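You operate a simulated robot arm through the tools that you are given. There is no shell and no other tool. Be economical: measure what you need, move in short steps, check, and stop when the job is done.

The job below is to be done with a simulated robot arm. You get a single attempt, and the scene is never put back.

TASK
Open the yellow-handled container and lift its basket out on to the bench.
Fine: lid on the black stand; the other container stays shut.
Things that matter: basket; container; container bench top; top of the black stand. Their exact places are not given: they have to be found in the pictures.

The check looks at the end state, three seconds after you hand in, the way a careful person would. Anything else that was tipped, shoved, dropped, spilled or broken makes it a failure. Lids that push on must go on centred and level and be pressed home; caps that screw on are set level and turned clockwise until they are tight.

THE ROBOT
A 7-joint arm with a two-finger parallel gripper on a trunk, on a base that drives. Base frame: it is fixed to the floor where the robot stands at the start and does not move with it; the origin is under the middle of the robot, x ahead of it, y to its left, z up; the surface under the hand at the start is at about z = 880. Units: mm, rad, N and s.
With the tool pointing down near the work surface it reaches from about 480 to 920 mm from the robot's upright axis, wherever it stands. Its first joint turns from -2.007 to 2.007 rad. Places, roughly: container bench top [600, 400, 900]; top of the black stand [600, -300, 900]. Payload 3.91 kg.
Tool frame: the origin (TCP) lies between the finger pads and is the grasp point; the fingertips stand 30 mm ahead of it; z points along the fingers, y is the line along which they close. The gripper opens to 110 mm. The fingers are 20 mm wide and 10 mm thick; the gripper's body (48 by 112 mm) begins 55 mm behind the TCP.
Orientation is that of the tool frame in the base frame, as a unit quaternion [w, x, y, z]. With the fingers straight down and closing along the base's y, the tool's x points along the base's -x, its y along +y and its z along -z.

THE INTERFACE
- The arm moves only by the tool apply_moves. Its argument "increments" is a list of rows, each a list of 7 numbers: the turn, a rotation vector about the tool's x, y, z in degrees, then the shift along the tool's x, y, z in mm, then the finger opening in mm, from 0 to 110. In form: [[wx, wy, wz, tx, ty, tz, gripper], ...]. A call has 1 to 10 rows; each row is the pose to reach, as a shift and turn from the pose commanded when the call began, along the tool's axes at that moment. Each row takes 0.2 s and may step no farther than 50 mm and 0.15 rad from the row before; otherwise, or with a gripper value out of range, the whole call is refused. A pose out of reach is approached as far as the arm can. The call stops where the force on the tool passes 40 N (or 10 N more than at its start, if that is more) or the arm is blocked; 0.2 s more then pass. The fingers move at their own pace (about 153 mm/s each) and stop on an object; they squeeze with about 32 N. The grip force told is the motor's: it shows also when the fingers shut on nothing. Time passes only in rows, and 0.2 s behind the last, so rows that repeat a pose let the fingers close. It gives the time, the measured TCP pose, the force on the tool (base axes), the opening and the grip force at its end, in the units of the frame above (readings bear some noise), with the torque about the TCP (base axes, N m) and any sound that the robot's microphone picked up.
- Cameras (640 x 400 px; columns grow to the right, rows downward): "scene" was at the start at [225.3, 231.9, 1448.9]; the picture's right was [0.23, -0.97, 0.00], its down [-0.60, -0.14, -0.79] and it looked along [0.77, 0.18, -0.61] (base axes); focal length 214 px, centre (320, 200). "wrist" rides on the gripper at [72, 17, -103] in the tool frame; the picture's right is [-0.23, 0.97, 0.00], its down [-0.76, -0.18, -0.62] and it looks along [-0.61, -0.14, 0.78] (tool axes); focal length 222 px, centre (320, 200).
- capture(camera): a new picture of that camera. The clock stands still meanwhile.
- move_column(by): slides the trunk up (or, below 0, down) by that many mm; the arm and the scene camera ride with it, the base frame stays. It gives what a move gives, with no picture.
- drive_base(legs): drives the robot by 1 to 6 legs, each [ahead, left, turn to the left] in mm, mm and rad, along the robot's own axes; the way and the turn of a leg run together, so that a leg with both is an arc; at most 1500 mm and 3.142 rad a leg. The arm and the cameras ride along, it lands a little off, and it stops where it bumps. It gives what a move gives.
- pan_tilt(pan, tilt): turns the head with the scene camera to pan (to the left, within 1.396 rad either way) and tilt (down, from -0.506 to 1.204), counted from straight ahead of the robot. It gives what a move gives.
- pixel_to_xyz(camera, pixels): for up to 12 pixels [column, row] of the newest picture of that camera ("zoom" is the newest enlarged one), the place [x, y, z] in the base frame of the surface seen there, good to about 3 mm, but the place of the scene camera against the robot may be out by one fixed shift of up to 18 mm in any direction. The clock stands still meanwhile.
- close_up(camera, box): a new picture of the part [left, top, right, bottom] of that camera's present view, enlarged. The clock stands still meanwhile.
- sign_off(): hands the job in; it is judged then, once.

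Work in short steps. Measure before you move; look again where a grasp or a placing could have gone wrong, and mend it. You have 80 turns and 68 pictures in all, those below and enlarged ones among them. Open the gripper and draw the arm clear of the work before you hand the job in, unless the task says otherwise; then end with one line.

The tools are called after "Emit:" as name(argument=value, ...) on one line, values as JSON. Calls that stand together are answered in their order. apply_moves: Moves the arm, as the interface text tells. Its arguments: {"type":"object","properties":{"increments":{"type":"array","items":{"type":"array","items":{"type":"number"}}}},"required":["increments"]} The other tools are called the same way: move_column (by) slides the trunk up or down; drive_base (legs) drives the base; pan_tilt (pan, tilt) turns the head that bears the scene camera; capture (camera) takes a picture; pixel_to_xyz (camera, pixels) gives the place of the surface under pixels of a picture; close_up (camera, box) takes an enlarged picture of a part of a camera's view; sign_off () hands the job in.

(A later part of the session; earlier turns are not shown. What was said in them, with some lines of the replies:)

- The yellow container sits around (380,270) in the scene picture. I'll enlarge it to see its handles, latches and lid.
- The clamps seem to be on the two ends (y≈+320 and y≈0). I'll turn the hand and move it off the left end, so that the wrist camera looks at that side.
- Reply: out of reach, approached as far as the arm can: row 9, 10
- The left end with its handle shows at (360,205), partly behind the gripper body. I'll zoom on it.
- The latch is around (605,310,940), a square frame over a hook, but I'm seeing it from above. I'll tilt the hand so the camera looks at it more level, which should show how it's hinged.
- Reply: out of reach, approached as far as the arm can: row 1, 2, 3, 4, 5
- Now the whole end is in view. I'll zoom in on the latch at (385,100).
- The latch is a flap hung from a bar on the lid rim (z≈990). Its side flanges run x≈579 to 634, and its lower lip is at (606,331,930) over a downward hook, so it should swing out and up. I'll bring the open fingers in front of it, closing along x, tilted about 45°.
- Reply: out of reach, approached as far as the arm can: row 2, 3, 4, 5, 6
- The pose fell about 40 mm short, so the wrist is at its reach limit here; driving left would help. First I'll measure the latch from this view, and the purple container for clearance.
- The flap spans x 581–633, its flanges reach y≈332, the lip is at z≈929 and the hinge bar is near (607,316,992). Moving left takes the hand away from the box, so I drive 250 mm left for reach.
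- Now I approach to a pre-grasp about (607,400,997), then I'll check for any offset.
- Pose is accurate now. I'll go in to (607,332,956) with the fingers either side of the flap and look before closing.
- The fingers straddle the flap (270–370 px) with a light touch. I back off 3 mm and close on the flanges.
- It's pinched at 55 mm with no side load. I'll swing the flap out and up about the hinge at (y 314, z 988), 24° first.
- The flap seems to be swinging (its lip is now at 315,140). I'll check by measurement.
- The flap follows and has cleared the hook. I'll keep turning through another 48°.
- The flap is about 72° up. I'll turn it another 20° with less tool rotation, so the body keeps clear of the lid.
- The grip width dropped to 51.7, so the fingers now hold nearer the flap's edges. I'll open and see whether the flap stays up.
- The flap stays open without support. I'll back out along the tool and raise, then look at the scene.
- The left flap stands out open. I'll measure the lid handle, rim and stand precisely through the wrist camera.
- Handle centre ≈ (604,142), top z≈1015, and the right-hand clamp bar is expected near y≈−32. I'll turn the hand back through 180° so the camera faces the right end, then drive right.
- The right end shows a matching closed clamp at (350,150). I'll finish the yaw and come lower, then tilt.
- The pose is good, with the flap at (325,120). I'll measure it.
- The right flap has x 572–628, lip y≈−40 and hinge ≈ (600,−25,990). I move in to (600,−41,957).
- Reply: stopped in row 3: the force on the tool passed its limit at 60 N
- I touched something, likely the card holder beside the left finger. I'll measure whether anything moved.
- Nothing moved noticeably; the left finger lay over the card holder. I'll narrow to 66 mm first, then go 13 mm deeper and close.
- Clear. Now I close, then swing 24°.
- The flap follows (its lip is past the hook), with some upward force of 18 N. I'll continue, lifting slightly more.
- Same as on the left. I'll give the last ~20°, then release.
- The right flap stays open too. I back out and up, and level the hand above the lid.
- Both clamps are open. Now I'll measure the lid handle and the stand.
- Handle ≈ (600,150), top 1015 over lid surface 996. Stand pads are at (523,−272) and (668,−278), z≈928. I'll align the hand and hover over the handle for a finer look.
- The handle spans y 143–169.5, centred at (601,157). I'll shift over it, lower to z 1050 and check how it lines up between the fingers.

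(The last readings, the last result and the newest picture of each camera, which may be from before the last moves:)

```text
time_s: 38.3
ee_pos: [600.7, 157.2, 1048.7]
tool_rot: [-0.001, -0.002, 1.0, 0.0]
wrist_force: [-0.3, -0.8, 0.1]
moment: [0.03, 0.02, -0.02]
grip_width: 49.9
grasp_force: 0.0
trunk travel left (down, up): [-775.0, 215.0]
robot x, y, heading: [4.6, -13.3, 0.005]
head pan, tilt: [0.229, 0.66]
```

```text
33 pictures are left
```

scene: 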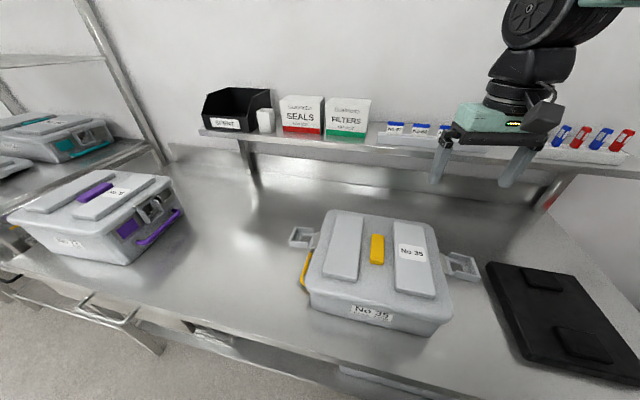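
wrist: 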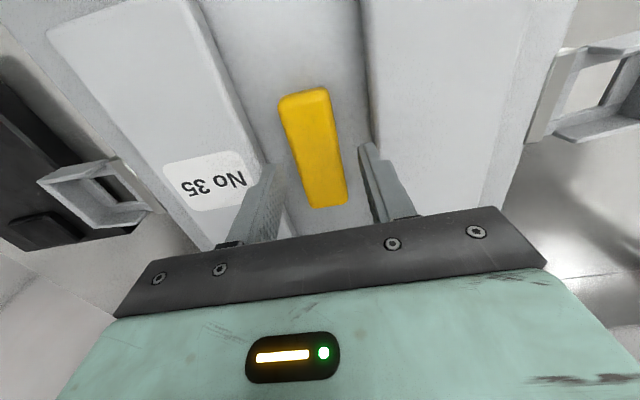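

The handle is centred between the fingertips. I go down 20 mm and grip.

Emit:
apply_moves(increments=[[0, 0, 0, 0, 0, 10, 48], [0, 0, 0, 0, 0, 19, 46], [0, 0, 0, 0, 0, 19, 30], [0, 0, 0, 0, 0, 19, 15], [0, 0, 0, 0, 0, 19, 15]])

Emit:
capture(camera="wrist")

```text
time_s: 39.5
ee_pos: [601.5, 156.4, 1031.2]
tool_rot: [-0.001, -0.002, 1.0, -0.001]
wrist_force: [0.7, -9.8, 6.0]
moment: [-0.39, 0.57, -0.11]
grip_width: 33.8
grasp_force: 32.1
trunk travel left (down, up): [-775.0, 215.0]
robot x, y, heading: [0.2, -10.1, 0.006]
head pan, tilt: [0.229, 0.66]
```

```text
32 pictures are left
```

wrist: 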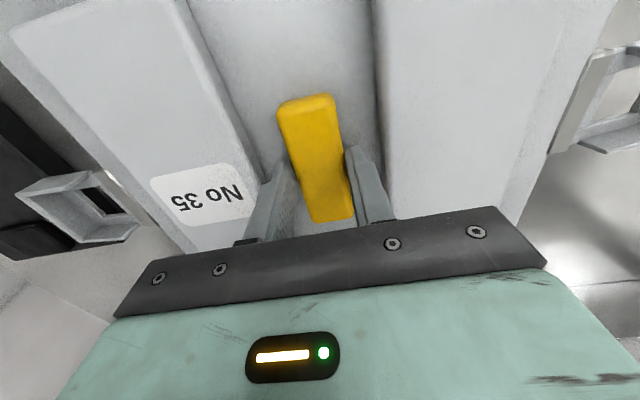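

It's gripped at 33.8 mm. I lift slowly 40 mm and check that only the lid comes up.

Emit:
apply_moves(increments=[[0, 0, 0, 0, -1, -3, 15], [0, 0, 0, 0, -1.5, -8, 15], [0, 0, 0, 0, -1.5, -14, 15], [0, 0, 0, 0, -1.5, -20, 15], [0, 0, 0, 0, -1.5, -30, 15], [0, 0, 0, 0, -1.5, -40, 15]])

Emit:
capture(camera="scene")

```text
time_s: 40.9
ee_pos: [600.3, 157.6, 1073.0]
tool_rot: [0.001, -0.002, 1.0, 0.001]
wrist_force: [0.5, -0.3, -7.5]
moment: [0.02, -0.03, -0.02]
grip_width: 33.8
grasp_force: 31.9
trunk travel left (down, up): [-775.0, 215.0]
robot x, y, heading: [2.0, -11.1, 0.004]
head pan, tilt: [0.229, 0.66]
```

```text
31 pictures are left
```

scene: 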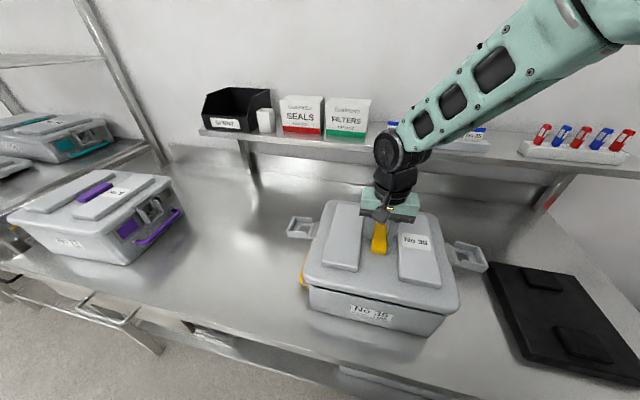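

The lid is off, weighing 7.5 N and balanced. I raise it and carry it toward the stand centre (597,−278).

Emit:
apply_moves(increments=[[0, 0, 0, 0, 0, -35, 15], [0, 0, 0, 0, 0, -70, 15], [0, 0, 0, 0, -10, -100, 15], [0, 0, 0, 0, -45, -110, 15], [0, 0, 0, 0, -85, -110, 15], [0, 0, 0, 1, -125, -110, 15], [0, 0, 0, 2, -165, -110, 15], [0, 0, 0, 3, -200, -110, 15]])

Emit:
apply_moves(increments=[[0, 0, 0, 0, -40, 0, 15], [0, 0, 0, 0, -80, 0, 15], [0, 0, 0, 0, -120, 0, 15], [0, 0, 0, 0, -160, 0, 15], [0, 0, 0, 0, -200, 0, 15], [0, 0, 0, 0, -225, 10, 15], [0, 0, 0, 0, -236, 40, 15], [0, 0, 0, 0, -236, 70, 15]])

Emit:
capture(camera="wrist")

Emit:
capture(camera="scene")

```text
time_s: 42.7
ee_pos: [598.1, -43.9, 1181.6]
tool_rot: [0.0, -0.002, 1.0, 0.001]
wrist_force: [-0.6, 0.5, -8.0]
moment: [-0.02, 0.01, -0.01]
grip_width: 33.9
grasp_force: 32.0
trunk travel left (down, up): [-775.0, 215.0]
robot x, y, heading: [2.0, -13.6, 0.007]
head pan, tilt: [0.229, 0.66]
```

```text
time_s: 44.5
ee_pos: [597.6, -280.5, 1109.9]
tool_rot: [0.0, -0.002, 1.0, 0.0]
wrist_force: [-0.1, 0.3, -5.8]
moment: [0.0, 0.0, -0.02]
grip_width: 33.9
grasp_force: 32.1
trunk travel left (down, up): [-775.0, 215.0]
robot x, y, heading: [2.9, -10.9, 0.006]
head pan, tilt: [0.229, 0.66]
```

```text
30 pictures are left
```

wrist: 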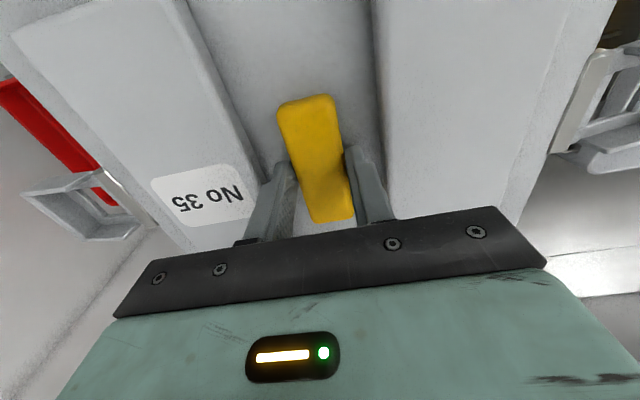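

```text
29 pictures are left
```

scene: 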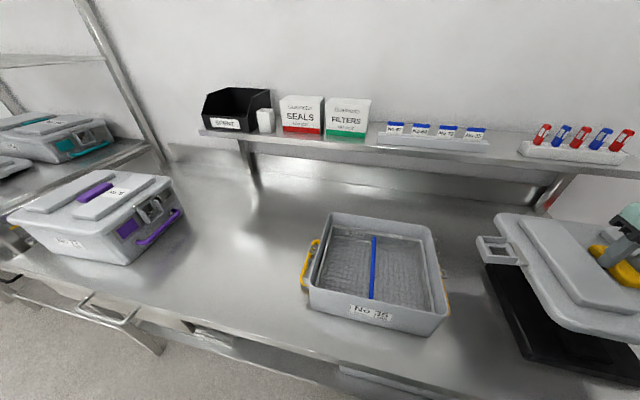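

The basket with its blue divider shows inside the container. Before lowering I'll check the red tray and the flap edges for clearance.

Emit:
pixel_to_xyz(camera="wrist", pixels=[[90, 150], [60, 130], [25, 193], [85, 240], [625, 60], [20, 100]])

Emit:
pixel_to_xyz(camera="scene", pixels=[[478, 240], [489, 262], [443, 290], [450, 280], [436, 250]])

```text
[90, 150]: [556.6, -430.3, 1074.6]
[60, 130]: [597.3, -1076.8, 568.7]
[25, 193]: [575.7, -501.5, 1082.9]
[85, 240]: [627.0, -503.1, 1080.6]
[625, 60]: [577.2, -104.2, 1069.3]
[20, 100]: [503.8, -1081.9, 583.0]
```

```text
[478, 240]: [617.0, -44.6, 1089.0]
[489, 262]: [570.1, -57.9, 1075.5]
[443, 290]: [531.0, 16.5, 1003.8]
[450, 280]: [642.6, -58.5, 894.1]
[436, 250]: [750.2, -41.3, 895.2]
```

Clear on both sides. I shift 4 mm further right and lower to just above contact, then creep down.

Emit:
apply_moves(increments=[[0, 0, 0, 0, -4, 40, 15], [0, 0, 0, 0, -4, 80, 15], [0, 0, 0, 0, -4, 110, 15], [0, 0, 0, 0, -4, 120, 15], [0, 0, 0, 0, -4, 126, 15], [0, 0, 0, 0, -4, 130, 15]])

Emit:
capture(camera="scene")

```text
time_s: 45.9
ee_pos: [598.4, -284.0, 980.5]
tool_rot: [0.0, -0.002, 1.0, 0.0]
wrist_force: [1.0, -0.1, -6.6]
moment: [-0.01, 0.04, 0.0]
grip_width: 34.0
grasp_force: 32.1
trunk travel left (down, up): [-775.0, 215.0]
robot x, y, heading: [1.0, -9.3, 0.004]
head pan, tilt: [0.229, 0.66]
```

```text
28 pictures are left
```

scene: 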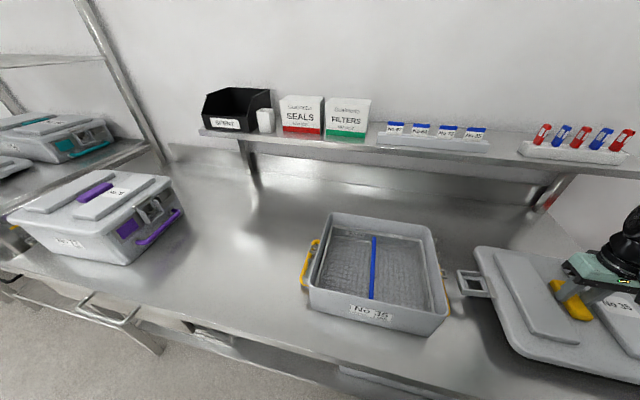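

Not in contact yet. I creep on down.

Emit:
apply_moves(increments=[[0, 0, 0, 0, 0, 3, 15], [0, 0, 0, 0, 0, 6, 15], [0, 0, 0, 0, 0, 9, 15], [0, 0, 0, 0, 0, 12, 15]])

```text
time_s: 46.9
ee_pos: [598.9, -283.7, 969.1]
tool_rot: [0.001, 0.0, 1.0, 0.0]
wrist_force: [0.2, 0.4, -4.6]
moment: [0.12, 0.27, -0.02]
grip_width: 33.8
grasp_force: 31.5
trunk travel left (down, up): [-775.0, 215.0]
robot x, y, heading: [-1.8, -14.2, 0.007]
head pan, tilt: [0.229, 0.66]
```

The load is starting to ease. Two more small steps.

Emit:
apply_moves(increments=[[0, 0, 0, 0, 0, 1.5, 15], [0, 0, 0, 0, 0, 3, 15]])

```text
time_s: 47.5
ee_pos: [597.2, -284.7, 968.3]
tool_rot: [0.002, -0.001, 1.0, -0.001]
wrist_force: [0.7, 0.9, 26.1]
moment: [0.06, 0.03, 0.0]
grip_width: 33.7
grasp_force: 32.0
trunk travel left (down, up): [-775.0, 215.0]
robot x, y, heading: [-3.1, -12.3, 0.004]
head pan, tilt: [0.229, 0.66]
```

It's seated (26 N push). I ease up, open to 47 and rise.

Emit:
apply_moves(increments=[[0, 0, 0, 0, 0, -2, 15], [0, 0, 0, 0, 0, -2, 40], [0, 0, 0, 0, 0, -2, 47], [0, 0, 0, 0, 0, -20, 47], [0, 0, 0, 0, 0, -60, 60], [0, 0, 0, 0, 0, -105, 80], [0, 0, 0, 0, 0, -150, 110], [0, 0, 0, 0, 0, -190, 110]])

Emit:
capture(camera="scene")

```text
time_s: 49.3
ee_pos: [601.0, -282.1, 1156.0]
tool_rot: [0.0, -0.002, 1.0, -0.001]
wrist_force: [0.5, -0.1, -0.2]
moment: [0.03, 0.0, 0.01]
grip_width: 110.0
grasp_force: 0.0
trunk travel left (down, up): [-775.0, 215.0]
robot x, y, heading: [-1.0, -14.8, 0.004]
head pan, tilt: [0.229, 0.66]
```

```text
27 pictures are left
```

scene: 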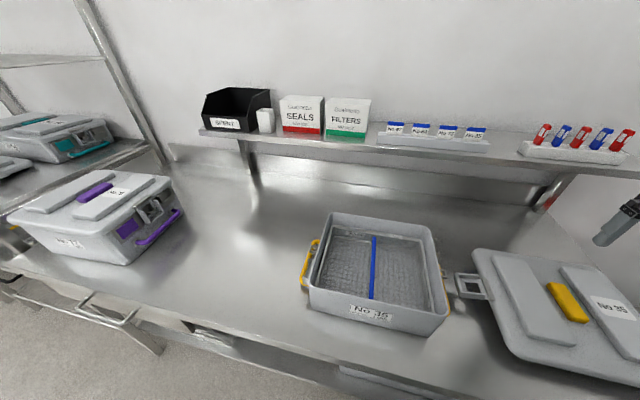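

The lid lies level on the stand. Now I'll look at the basket.

Emit:
close_up(camera="scene", box=[290, 195, 460, 335])

Emit:
apply_moves(increments=[[0, 0, 0, 0, 20, -20, 110], [0, 0, 0, 5, 60, -35, 110], [0, 0, 0, 10, 105, -50, 110], [0, 0, 0, 15, 150, -60, 110], [0, 0, 0, 20, 195, -70, 110], [0, 0, 0, 30, 240, -70, 110], [0, 0, 0, 40, 285, -70, 110], [0, 0, 0, 50, 330, -70, 110], [0, 0, 0, 60, 375, -70, 110], [0, 0, 0, 70, 415, -70, 110]])

Emit:
capture(camera="wrist")

```text
2.86 times, centred on (375, 265) of scene
```

zoom: 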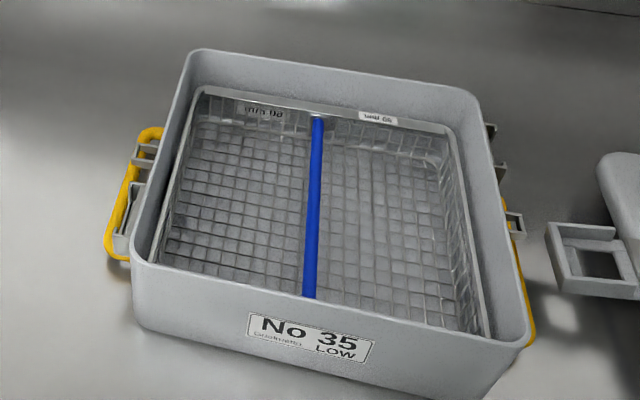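

```text
time_s: 51.5
ee_pos: [526.2, 131.7, 1226.0]
tool_rot: [0.0, -0.001, 1.0, 0.0]
wrist_force: [0.1, 0.3, -0.7]
moment: [0.05, -0.01, 0.01]
grip_width: 109.8
grasp_force: 0.1
trunk travel left (down, up): [-775.0, 215.0]
robot x, y, heading: [2.7, -15.0, 0.004]
head pan, tilt: [0.229, 0.66]
```

```text
25 pictures are left
```

wrist: 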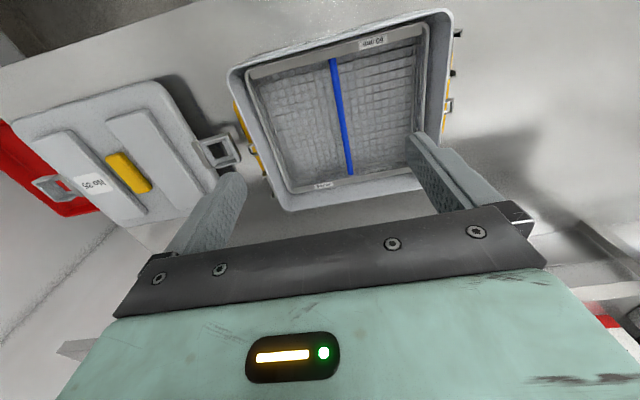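

A blue bar runs along x across the basket's middle, rim to rim. I'll measure its height, the basket rim and floor.

Emit:
pixel_to_xyz(camera="wrist", pixels=[[333, 62], [340, 100], [345, 130], [350, 170], [320, 110], [365, 110], [300, 189], [385, 180], [255, 80], [275, 150], [295, 65], [410, 110]])

Emit:
close_up(camera="wrist", box=[225, 5, 465, 215])

```text
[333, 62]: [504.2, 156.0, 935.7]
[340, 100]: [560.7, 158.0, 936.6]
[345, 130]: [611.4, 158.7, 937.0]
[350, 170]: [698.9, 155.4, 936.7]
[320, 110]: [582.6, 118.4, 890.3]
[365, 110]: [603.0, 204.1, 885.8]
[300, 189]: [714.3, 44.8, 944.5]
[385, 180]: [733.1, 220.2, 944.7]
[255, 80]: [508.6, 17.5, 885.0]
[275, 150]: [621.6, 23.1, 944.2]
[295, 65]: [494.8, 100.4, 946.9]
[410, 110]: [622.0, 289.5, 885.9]
```

```text
1.90 times, centred on (345, 110) of wrist
```

zoom: 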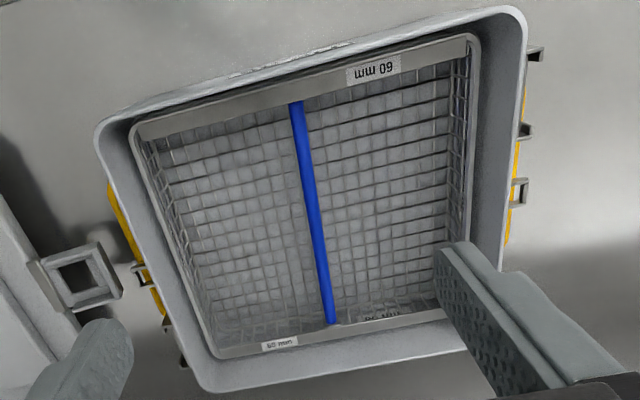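

Bar: y≈157.5, x 500–705, top z≈937; basket floor 886, rim 945. I'll set the basket down at about (600,600) between the containers, so I drive left 250 mm first to have both places in reach.

Emit:
drive_base(legs=[[0, 250, 0]])

Emit:
apply_moves(increments=[[0, 0, 0, -15, -45, 10, 90], [0, 0, 0, -30, -90, 20, 70], [0, 0, 0, -45, -135, 40, 60], [0, 0, 0, -60, -175, 60, 50], [0, 0, 0, -70, -210, 80, 50], [0, 0, 0, -77, -225, 120, 50], [0, 0, 0, -77, -225, 160, 50], [0, 0, 0, -77, -225, 190, 50]])

Emit:
capture(camera="wrist")

```text
time_s: 53.3
ee_pos: [523.2, 383.1, 1226.7]
tool_rot: [0.0, -0.004, 1.0, 0.0]
wrist_force: [0.9, 0.0, -0.4]
moment: [0.02, -0.04, -0.02]
grip_width: 110.1
grasp_force: 0.1
trunk travel left (down, up): [-775.0, 215.0]
robot x, y, heading: [-1.4, 239.7, 0.009]
head pan, tilt: [0.229, 0.66]
```

```text
refused: row 3 steps farther than a row can; nothing moved
```

```text
23 pictures are left
```

wrist: 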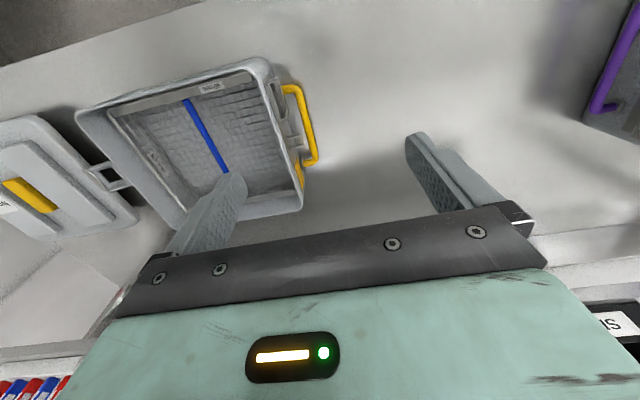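

A row was too long, so I'll resend with shorter steps to (601,157,1040).

Emit:
apply_moves(increments=[[0, 0, 0, -13, -40, 10, 90], [0, 0, 0, -26, -80, 20, 70], [0, 0, 0, -39, -120, 32, 60], [0, 0, 0, -52, -158, 45, 50], [0, 0, 0, -65, -195, 62, 50], [0, 0, 0, -77, -225, 90, 50], [0, 0, 0, -77, -225, 130, 50], [0, 0, 0, -77, -225, 165, 50], [0, 0, 0, -77, -225, 190, 50]])

Emit:
capture(camera="wrist")

```text
time_s: 55.3
ee_pos: [604.0, 156.4, 1037.7]
tool_rot: [0.001, -0.003, 1.0, 0.001]
wrist_force: [0.2, -0.4, -0.2]
moment: [0.03, -0.01, -0.01]
grip_width: 50.3
grasp_force: 0.2
trunk travel left (down, up): [-775.0, 215.0]
robot x, y, heading: [2.1, 239.3, 0.005]
head pan, tilt: [0.229, 0.66]
```

```text
22 pictures are left
```

wrist: 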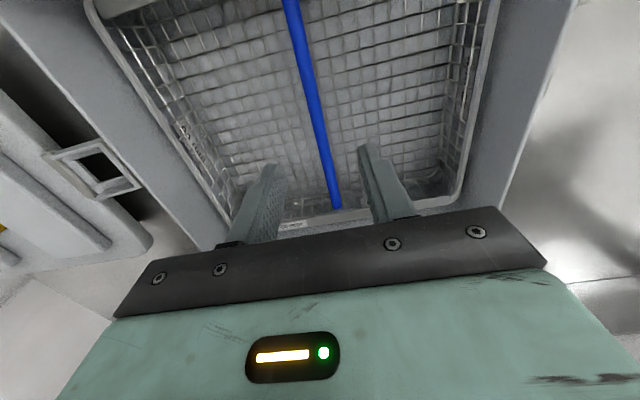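

Emit:
pixel_to_xyz(camera="wrist", pixels=[[292, 5], [306, 60], [318, 110], [335, 202], [325, 140], [321, 222], [240, 205]])

```text
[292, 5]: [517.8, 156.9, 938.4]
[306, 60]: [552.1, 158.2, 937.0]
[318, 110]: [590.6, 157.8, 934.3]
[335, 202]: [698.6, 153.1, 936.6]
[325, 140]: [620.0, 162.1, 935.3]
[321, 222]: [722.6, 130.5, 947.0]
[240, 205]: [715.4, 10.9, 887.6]
```

The bar is at y≈158 here. I descend to TCP z≈931 and close.

Emit:
apply_moves(increments=[[0, 0, 0, 1, 1, 40, 50], [0, 0, 0, 1, 1.5, 80, 50], [0, 0, 0, 1, 1.5, 106, 50], [0, 0, 0, 1, 1.5, 106, 25], [0, 0, 0, 1, 1.5, 106, 0], [0, 0, 0, 1, 1.5, 106, 0]])

Emit:
capture(camera="wrist")

```text
time_s: 56.7
ee_pos: [601.8, 160.2, 929.7]
tool_rot: [0.001, -0.004, 1.0, 0.0]
wrist_force: [0.3, -1.1, 0.2]
moment: [-0.02, -0.12, -0.09]
grip_width: 11.4
grasp_force: 32.1
trunk travel left (down, up): [-775.0, 215.0]
robot x, y, heading: [1.4, 239.4, 0.01]
head pan, tilt: [0.229, 0.66]
```

```text
21 pictures are left
```

wrist: 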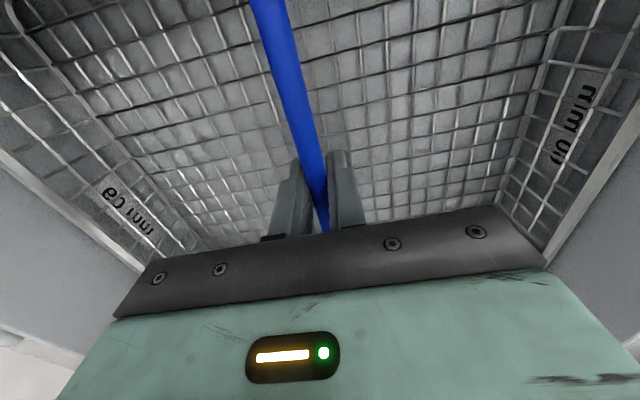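

The bar is held (11.4 mm). I lift slowly at first, watching the forces.

Emit:
apply_moves(increments=[[0, 0, 0, 0, 0, -4, 0], [0, 0, 0, 0, 0, -8, 0], [0, 0, 0, 0, 0, -14, 0], [0, 0, 0, 0, 0, -20, 0], [0, 0, 0, 0, 0, -30, 0], [0, 0, 0, 0, 0, -40, 0]])

Emit:
capture(camera="wrist")

```text
time_s: 58.1
ee_pos: [601.1, 160.8, 971.0]
tool_rot: [0.0, -0.002, 1.0, 0.0]
wrist_force: [-0.2, -0.6, -2.6]
moment: [0.03, 0.01, -0.04]
grip_width: 11.3
grasp_force: 32.3
trunk travel left (down, up): [-775.0, 215.0]
robot x, y, heading: [-2.5, 239.6, 0.005]
head pan, tilt: [0.229, 0.66]
```

```text
20 pictures are left
```

wrist: 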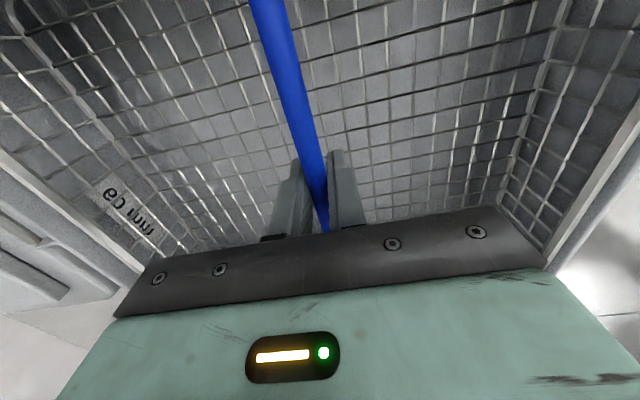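

The basket rises freely and level. I continue up to z≈1090 and look.

Emit:
apply_moves(increments=[[0, 0, 0, 0, 0, -20, 0], [0, 0, 0, 0, 0, -40, 0], [0, 0, 0, 0, 0, -60, 0], [0, 0, 0, 0, 0, -80, 0], [0, 0, 0, 0, 0, -100, 0], [0, 0, 0, 0, 0, -120, 0]])

Emit:
capture(camera="scene")

```text
time_s: 59.5
ee_pos: [602.3, 161.4, 1089.4]
tool_rot: [0.0, -0.004, 1.0, 0.0]
wrist_force: [0.6, 0.4, -3.2]
moment: [-0.01, 0.04, 0.02]
grip_width: 11.0
grasp_force: 32.1
trunk travel left (down, up): [-775.0, 215.0]
robot x, y, heading: [-1.3, 238.8, 0.012]
head pan, tilt: [0.229, 0.66]
```

```text
19 pictures are left
```

scene: 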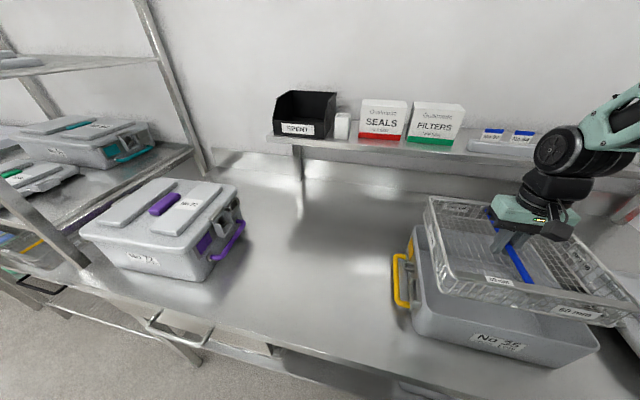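

The basket is out and level. I check the free bench space between the two handles, then carry it left.

Emit:
pixel_to_xyz(camera="scene", pixels=[[241, 228], [213, 256], [398, 295], [395, 258], [300, 240], [280, 290], [310, 180]])

Emit:
apply_moves(increments=[[0, 0, 0, 0, 15, -5, 0], [0, 0, 0, 0, 40, -5, 0], [0, 0, 0, 0, 70, -5, 0], [0, 0, 0, 0, 100, -5, 0], [0, 0, 0, 0, 130, -5, 0], [0, 0, 0, 0, 160, -5, 0], [0, 0, 0, 0, 190, -5, 0], [0, 0, 0, 0, 220, -5, 0], [0, 0, 0, 0, 245, -5, 0], [0, 0, 0, 0, 260, -5, 0]])

```text
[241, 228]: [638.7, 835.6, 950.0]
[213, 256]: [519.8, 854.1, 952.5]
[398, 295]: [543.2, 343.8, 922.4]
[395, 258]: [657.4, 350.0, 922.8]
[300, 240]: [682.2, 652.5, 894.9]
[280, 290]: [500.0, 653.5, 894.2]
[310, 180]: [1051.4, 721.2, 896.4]
```

```text
time_s: 61.7
ee_pos: [600.4, 420.4, 1095.4]
tool_rot: [0.001, -0.003, 1.0, 0.0]
wrist_force: [-0.2, 0.0, -2.7]
moment: [0.0, 0.0, 0.0]
grip_width: 11.1
grasp_force: 31.8
trunk travel left (down, up): [-775.0, 215.0]
robot x, y, heading: [1.1, 238.1, 0.011]
head pan, tilt: [0.229, 0.66]
```

Free space runs y≈355–830, so centre 592. I carry on and lower to z≈950.

Emit:
apply_moves(increments=[[0, 0, 0, 0, 30, 0, 0], [0, 0, 0, 0, 65, 0, 0], [0, 0, 0, 0, 100, 0, 0], [0, 0, 0, 0, 135, 0, 0], [0, 0, 0, 0, 160, 10, 0], [0, 0, 0, 0, 171, 40, 0], [0, 0, 0, 0, 171, 75, 0], [0, 0, 0, 0, 171, 110, 0], [0, 0, 0, 0, 171, 135, 0], [0, 0, 0, 0, 171, 145, 0]])

Emit:
capture(camera="scene")

```text
time_s: 63.9
ee_pos: [597.2, 592.0, 950.8]
tool_rot: [0.001, -0.003, 1.0, 0.0]
wrist_force: [-0.3, -0.2, -3.1]
moment: [0.02, 0.0, 0.02]
grip_width: 11.2
grasp_force: 31.8
trunk travel left (down, up): [-775.0, 215.0]
robot x, y, heading: [-2.6, 236.3, 0.012]
head pan, tilt: [0.229, 0.66]
```

```text
18 pictures are left
```

scene: 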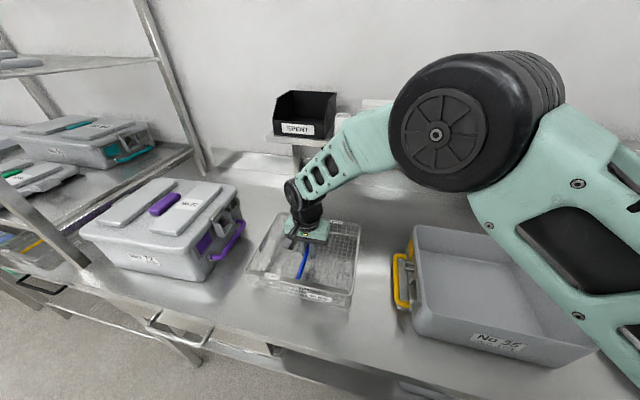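

The space is clear on both sides. I creep down to contact.

Emit:
apply_moves(increments=[[0, 0, 0, 0, 0, 6, 0], [0, 0, 0, 0, 0, 12, 0], [0, 0, 0, 0, 0, 16, 0], [0, 0, 0, 0, 0, 19, 0], [0, 0, 0, 0, 0, 21, 0]])

```text
time_s: 65.1
ee_pos: [599.2, 592.0, 928.9]
tool_rot: [0.0, -0.004, 1.0, 0.0]
wrist_force: [0.3, 0.1, -2.6]
moment: [0.01, 0.0, 0.0]
grip_width: 11.2
grasp_force: 31.8
trunk travel left (down, up): [-775.0, 215.0]
robot x, y, heading: [-5.2, 243.5, 0.008]
head pan, tilt: [0.229, 0.66]
```

Emit:
apply_moves(increments=[[0, 0, 0, 0, 0, 1.5, 0], [0, 0, 0, 0, 0, 3, 0], [0, 0, 0, 0, 0, 4.5, 0]])

```text
time_s: 65.9
ee_pos: [597.9, 591.0, 924.8]
tool_rot: [0.0, -0.002, 1.0, 0.0]
wrist_force: [0.3, 0.2, -3.8]
moment: [0.02, 0.0, -0.01]
grip_width: 11.3
grasp_force: 31.8
trunk travel left (down, up): [-775.0, 215.0]
robot x, y, heading: [-1.5, 239.0, 0.011]
head pan, tilt: [0.229, 0.66]
```

Still hanging. I keep creeping.

Emit:
apply_moves(increments=[[0, 0, 0, 0, 0, 1.5, 0], [0, 0, 0, 0, 0, 3, 0]])

```text
time_s: 66.5
ee_pos: [598.5, 591.5, 924.9]
tool_rot: [0.001, -0.004, 1.0, 0.002]
wrist_force: [-4.9, -6.9, 25.5]
moment: [-0.02, 0.58, 0.04]
grip_width: 11.2
grasp_force: 32.1
trunk travel left (down, up): [-775.0, 215.0]
robot x, y, heading: [-0.1, 238.5, 0.014]
head pan, tilt: [0.229, 0.66]
```

It's down (25 N). I ease up, open and rise straight.

Emit:
apply_moves(increments=[[0, 0, 0, 0, 0, -2.5, 0], [0, 0, 0, 0, 0, -2.5, 20], [0, 0, 0, 0, 0, -2.5, 40], [0, 0, 0, 0, 0, -25, 40], [0, 0, 0, 0, 0, -70, 40], [0, 0, 0, 0, 0, -115, 60], [0, 0, 0, 0, 0, -160, 80]])

Emit:
apply_moves(increments=[[0, 0, 0, 25, -20, -30, 80], [0, 0, 0, 50, -40, -60, 80], [0, 0, 0, 80, -60, -90, 80], [0, 0, 0, 110, -80, -120, 80]])

Emit:
capture(camera="scene")

Emit:
capture(camera="wrist")

```text
time_s: 68.1
ee_pos: [597.6, 590.3, 1080.8]
tool_rot: [0.001, -0.003, 1.0, 0.0]
wrist_force: [0.7, -0.1, -0.5]
moment: [0.0, 0.01, -0.03]
grip_width: 80.0
grasp_force: 0.1
trunk travel left (down, up): [-775.0, 215.0]
robot x, y, heading: [-4.5, 242.0, 0.01]
head pan, tilt: [0.229, 0.66]
```

```text
time_s: 69.1
ee_pos: [487.6, 510.6, 1199.8]
tool_rot: [-0.001, -0.004, 1.0, 0.0]
wrist_force: [0.6, -0.3, -1.3]
moment: [-0.02, 0.02, -0.05]
grip_width: 80.0
grasp_force: 0.0
trunk travel left (down, up): [-775.0, 215.0]
robot x, y, heading: [0.9, 237.1, 0.009]
head pan, tilt: [0.229, 0.66]
```

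```text
17 pictures are left
```

scene: 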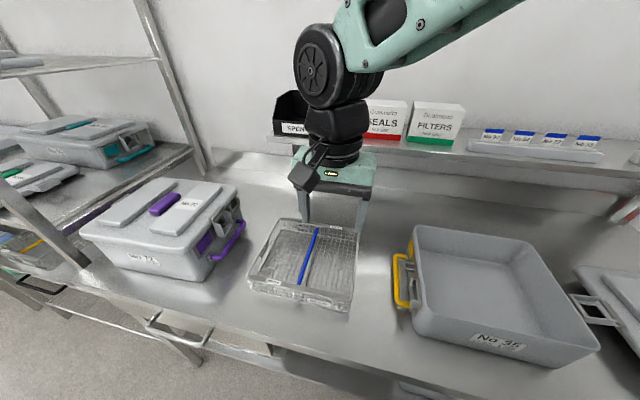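

```text
16 pictures are left
```

wrist: 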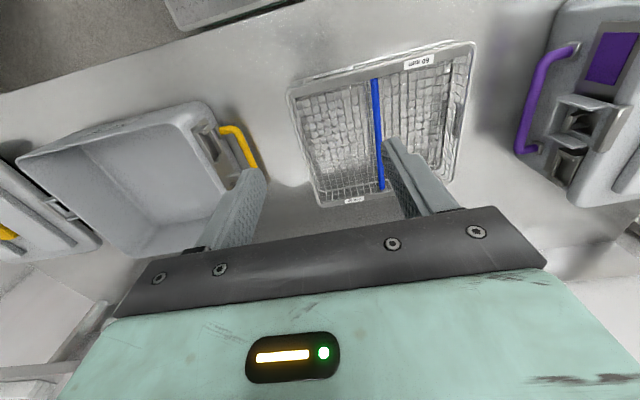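

The basket stands flat on the bench and the hand is clear. A last look at the lid on the stand.

Emit:
pan_tilt(pan=-0.35, tilt=0.66)

Emit:
capture(camera="scene")

```text
time_s: 70.1
ee_pos: [488.6, 510.5, 1199.5]
tool_rot: [-0.001, -0.004, 1.0, 0.0]
wrist_force: [-0.4, -0.5, 1.0]
moment: [0.06, -0.02, -0.01]
grip_width: 80.1
grasp_force: 0.0
trunk travel left (down, up): [-775.0, 215.0]
robot x, y, heading: [-1.3, 236.0, 0.009]
head pan, tilt: [-0.351, 0.66]
```

```text
15 pictures are left
```

scene: 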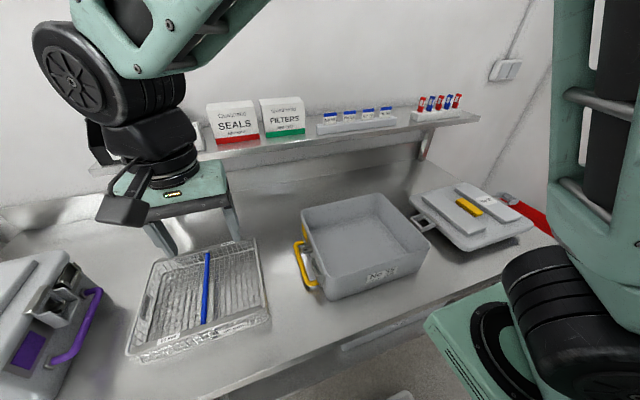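

The lid is level on the stand, the basket is on the bench, the container is empty and upright, and the purple one is still shut. I hand in.

Emit:
sign_off()

```text
The job is handed in.
```

The yellow-handled container is open: its basket stands on the bench, its lid is on the black stand, and the purple container was left shut. One bump while opening the right-hand clamp (about 60 N) may have slid the open container up to about 10 mm; it is still upright.
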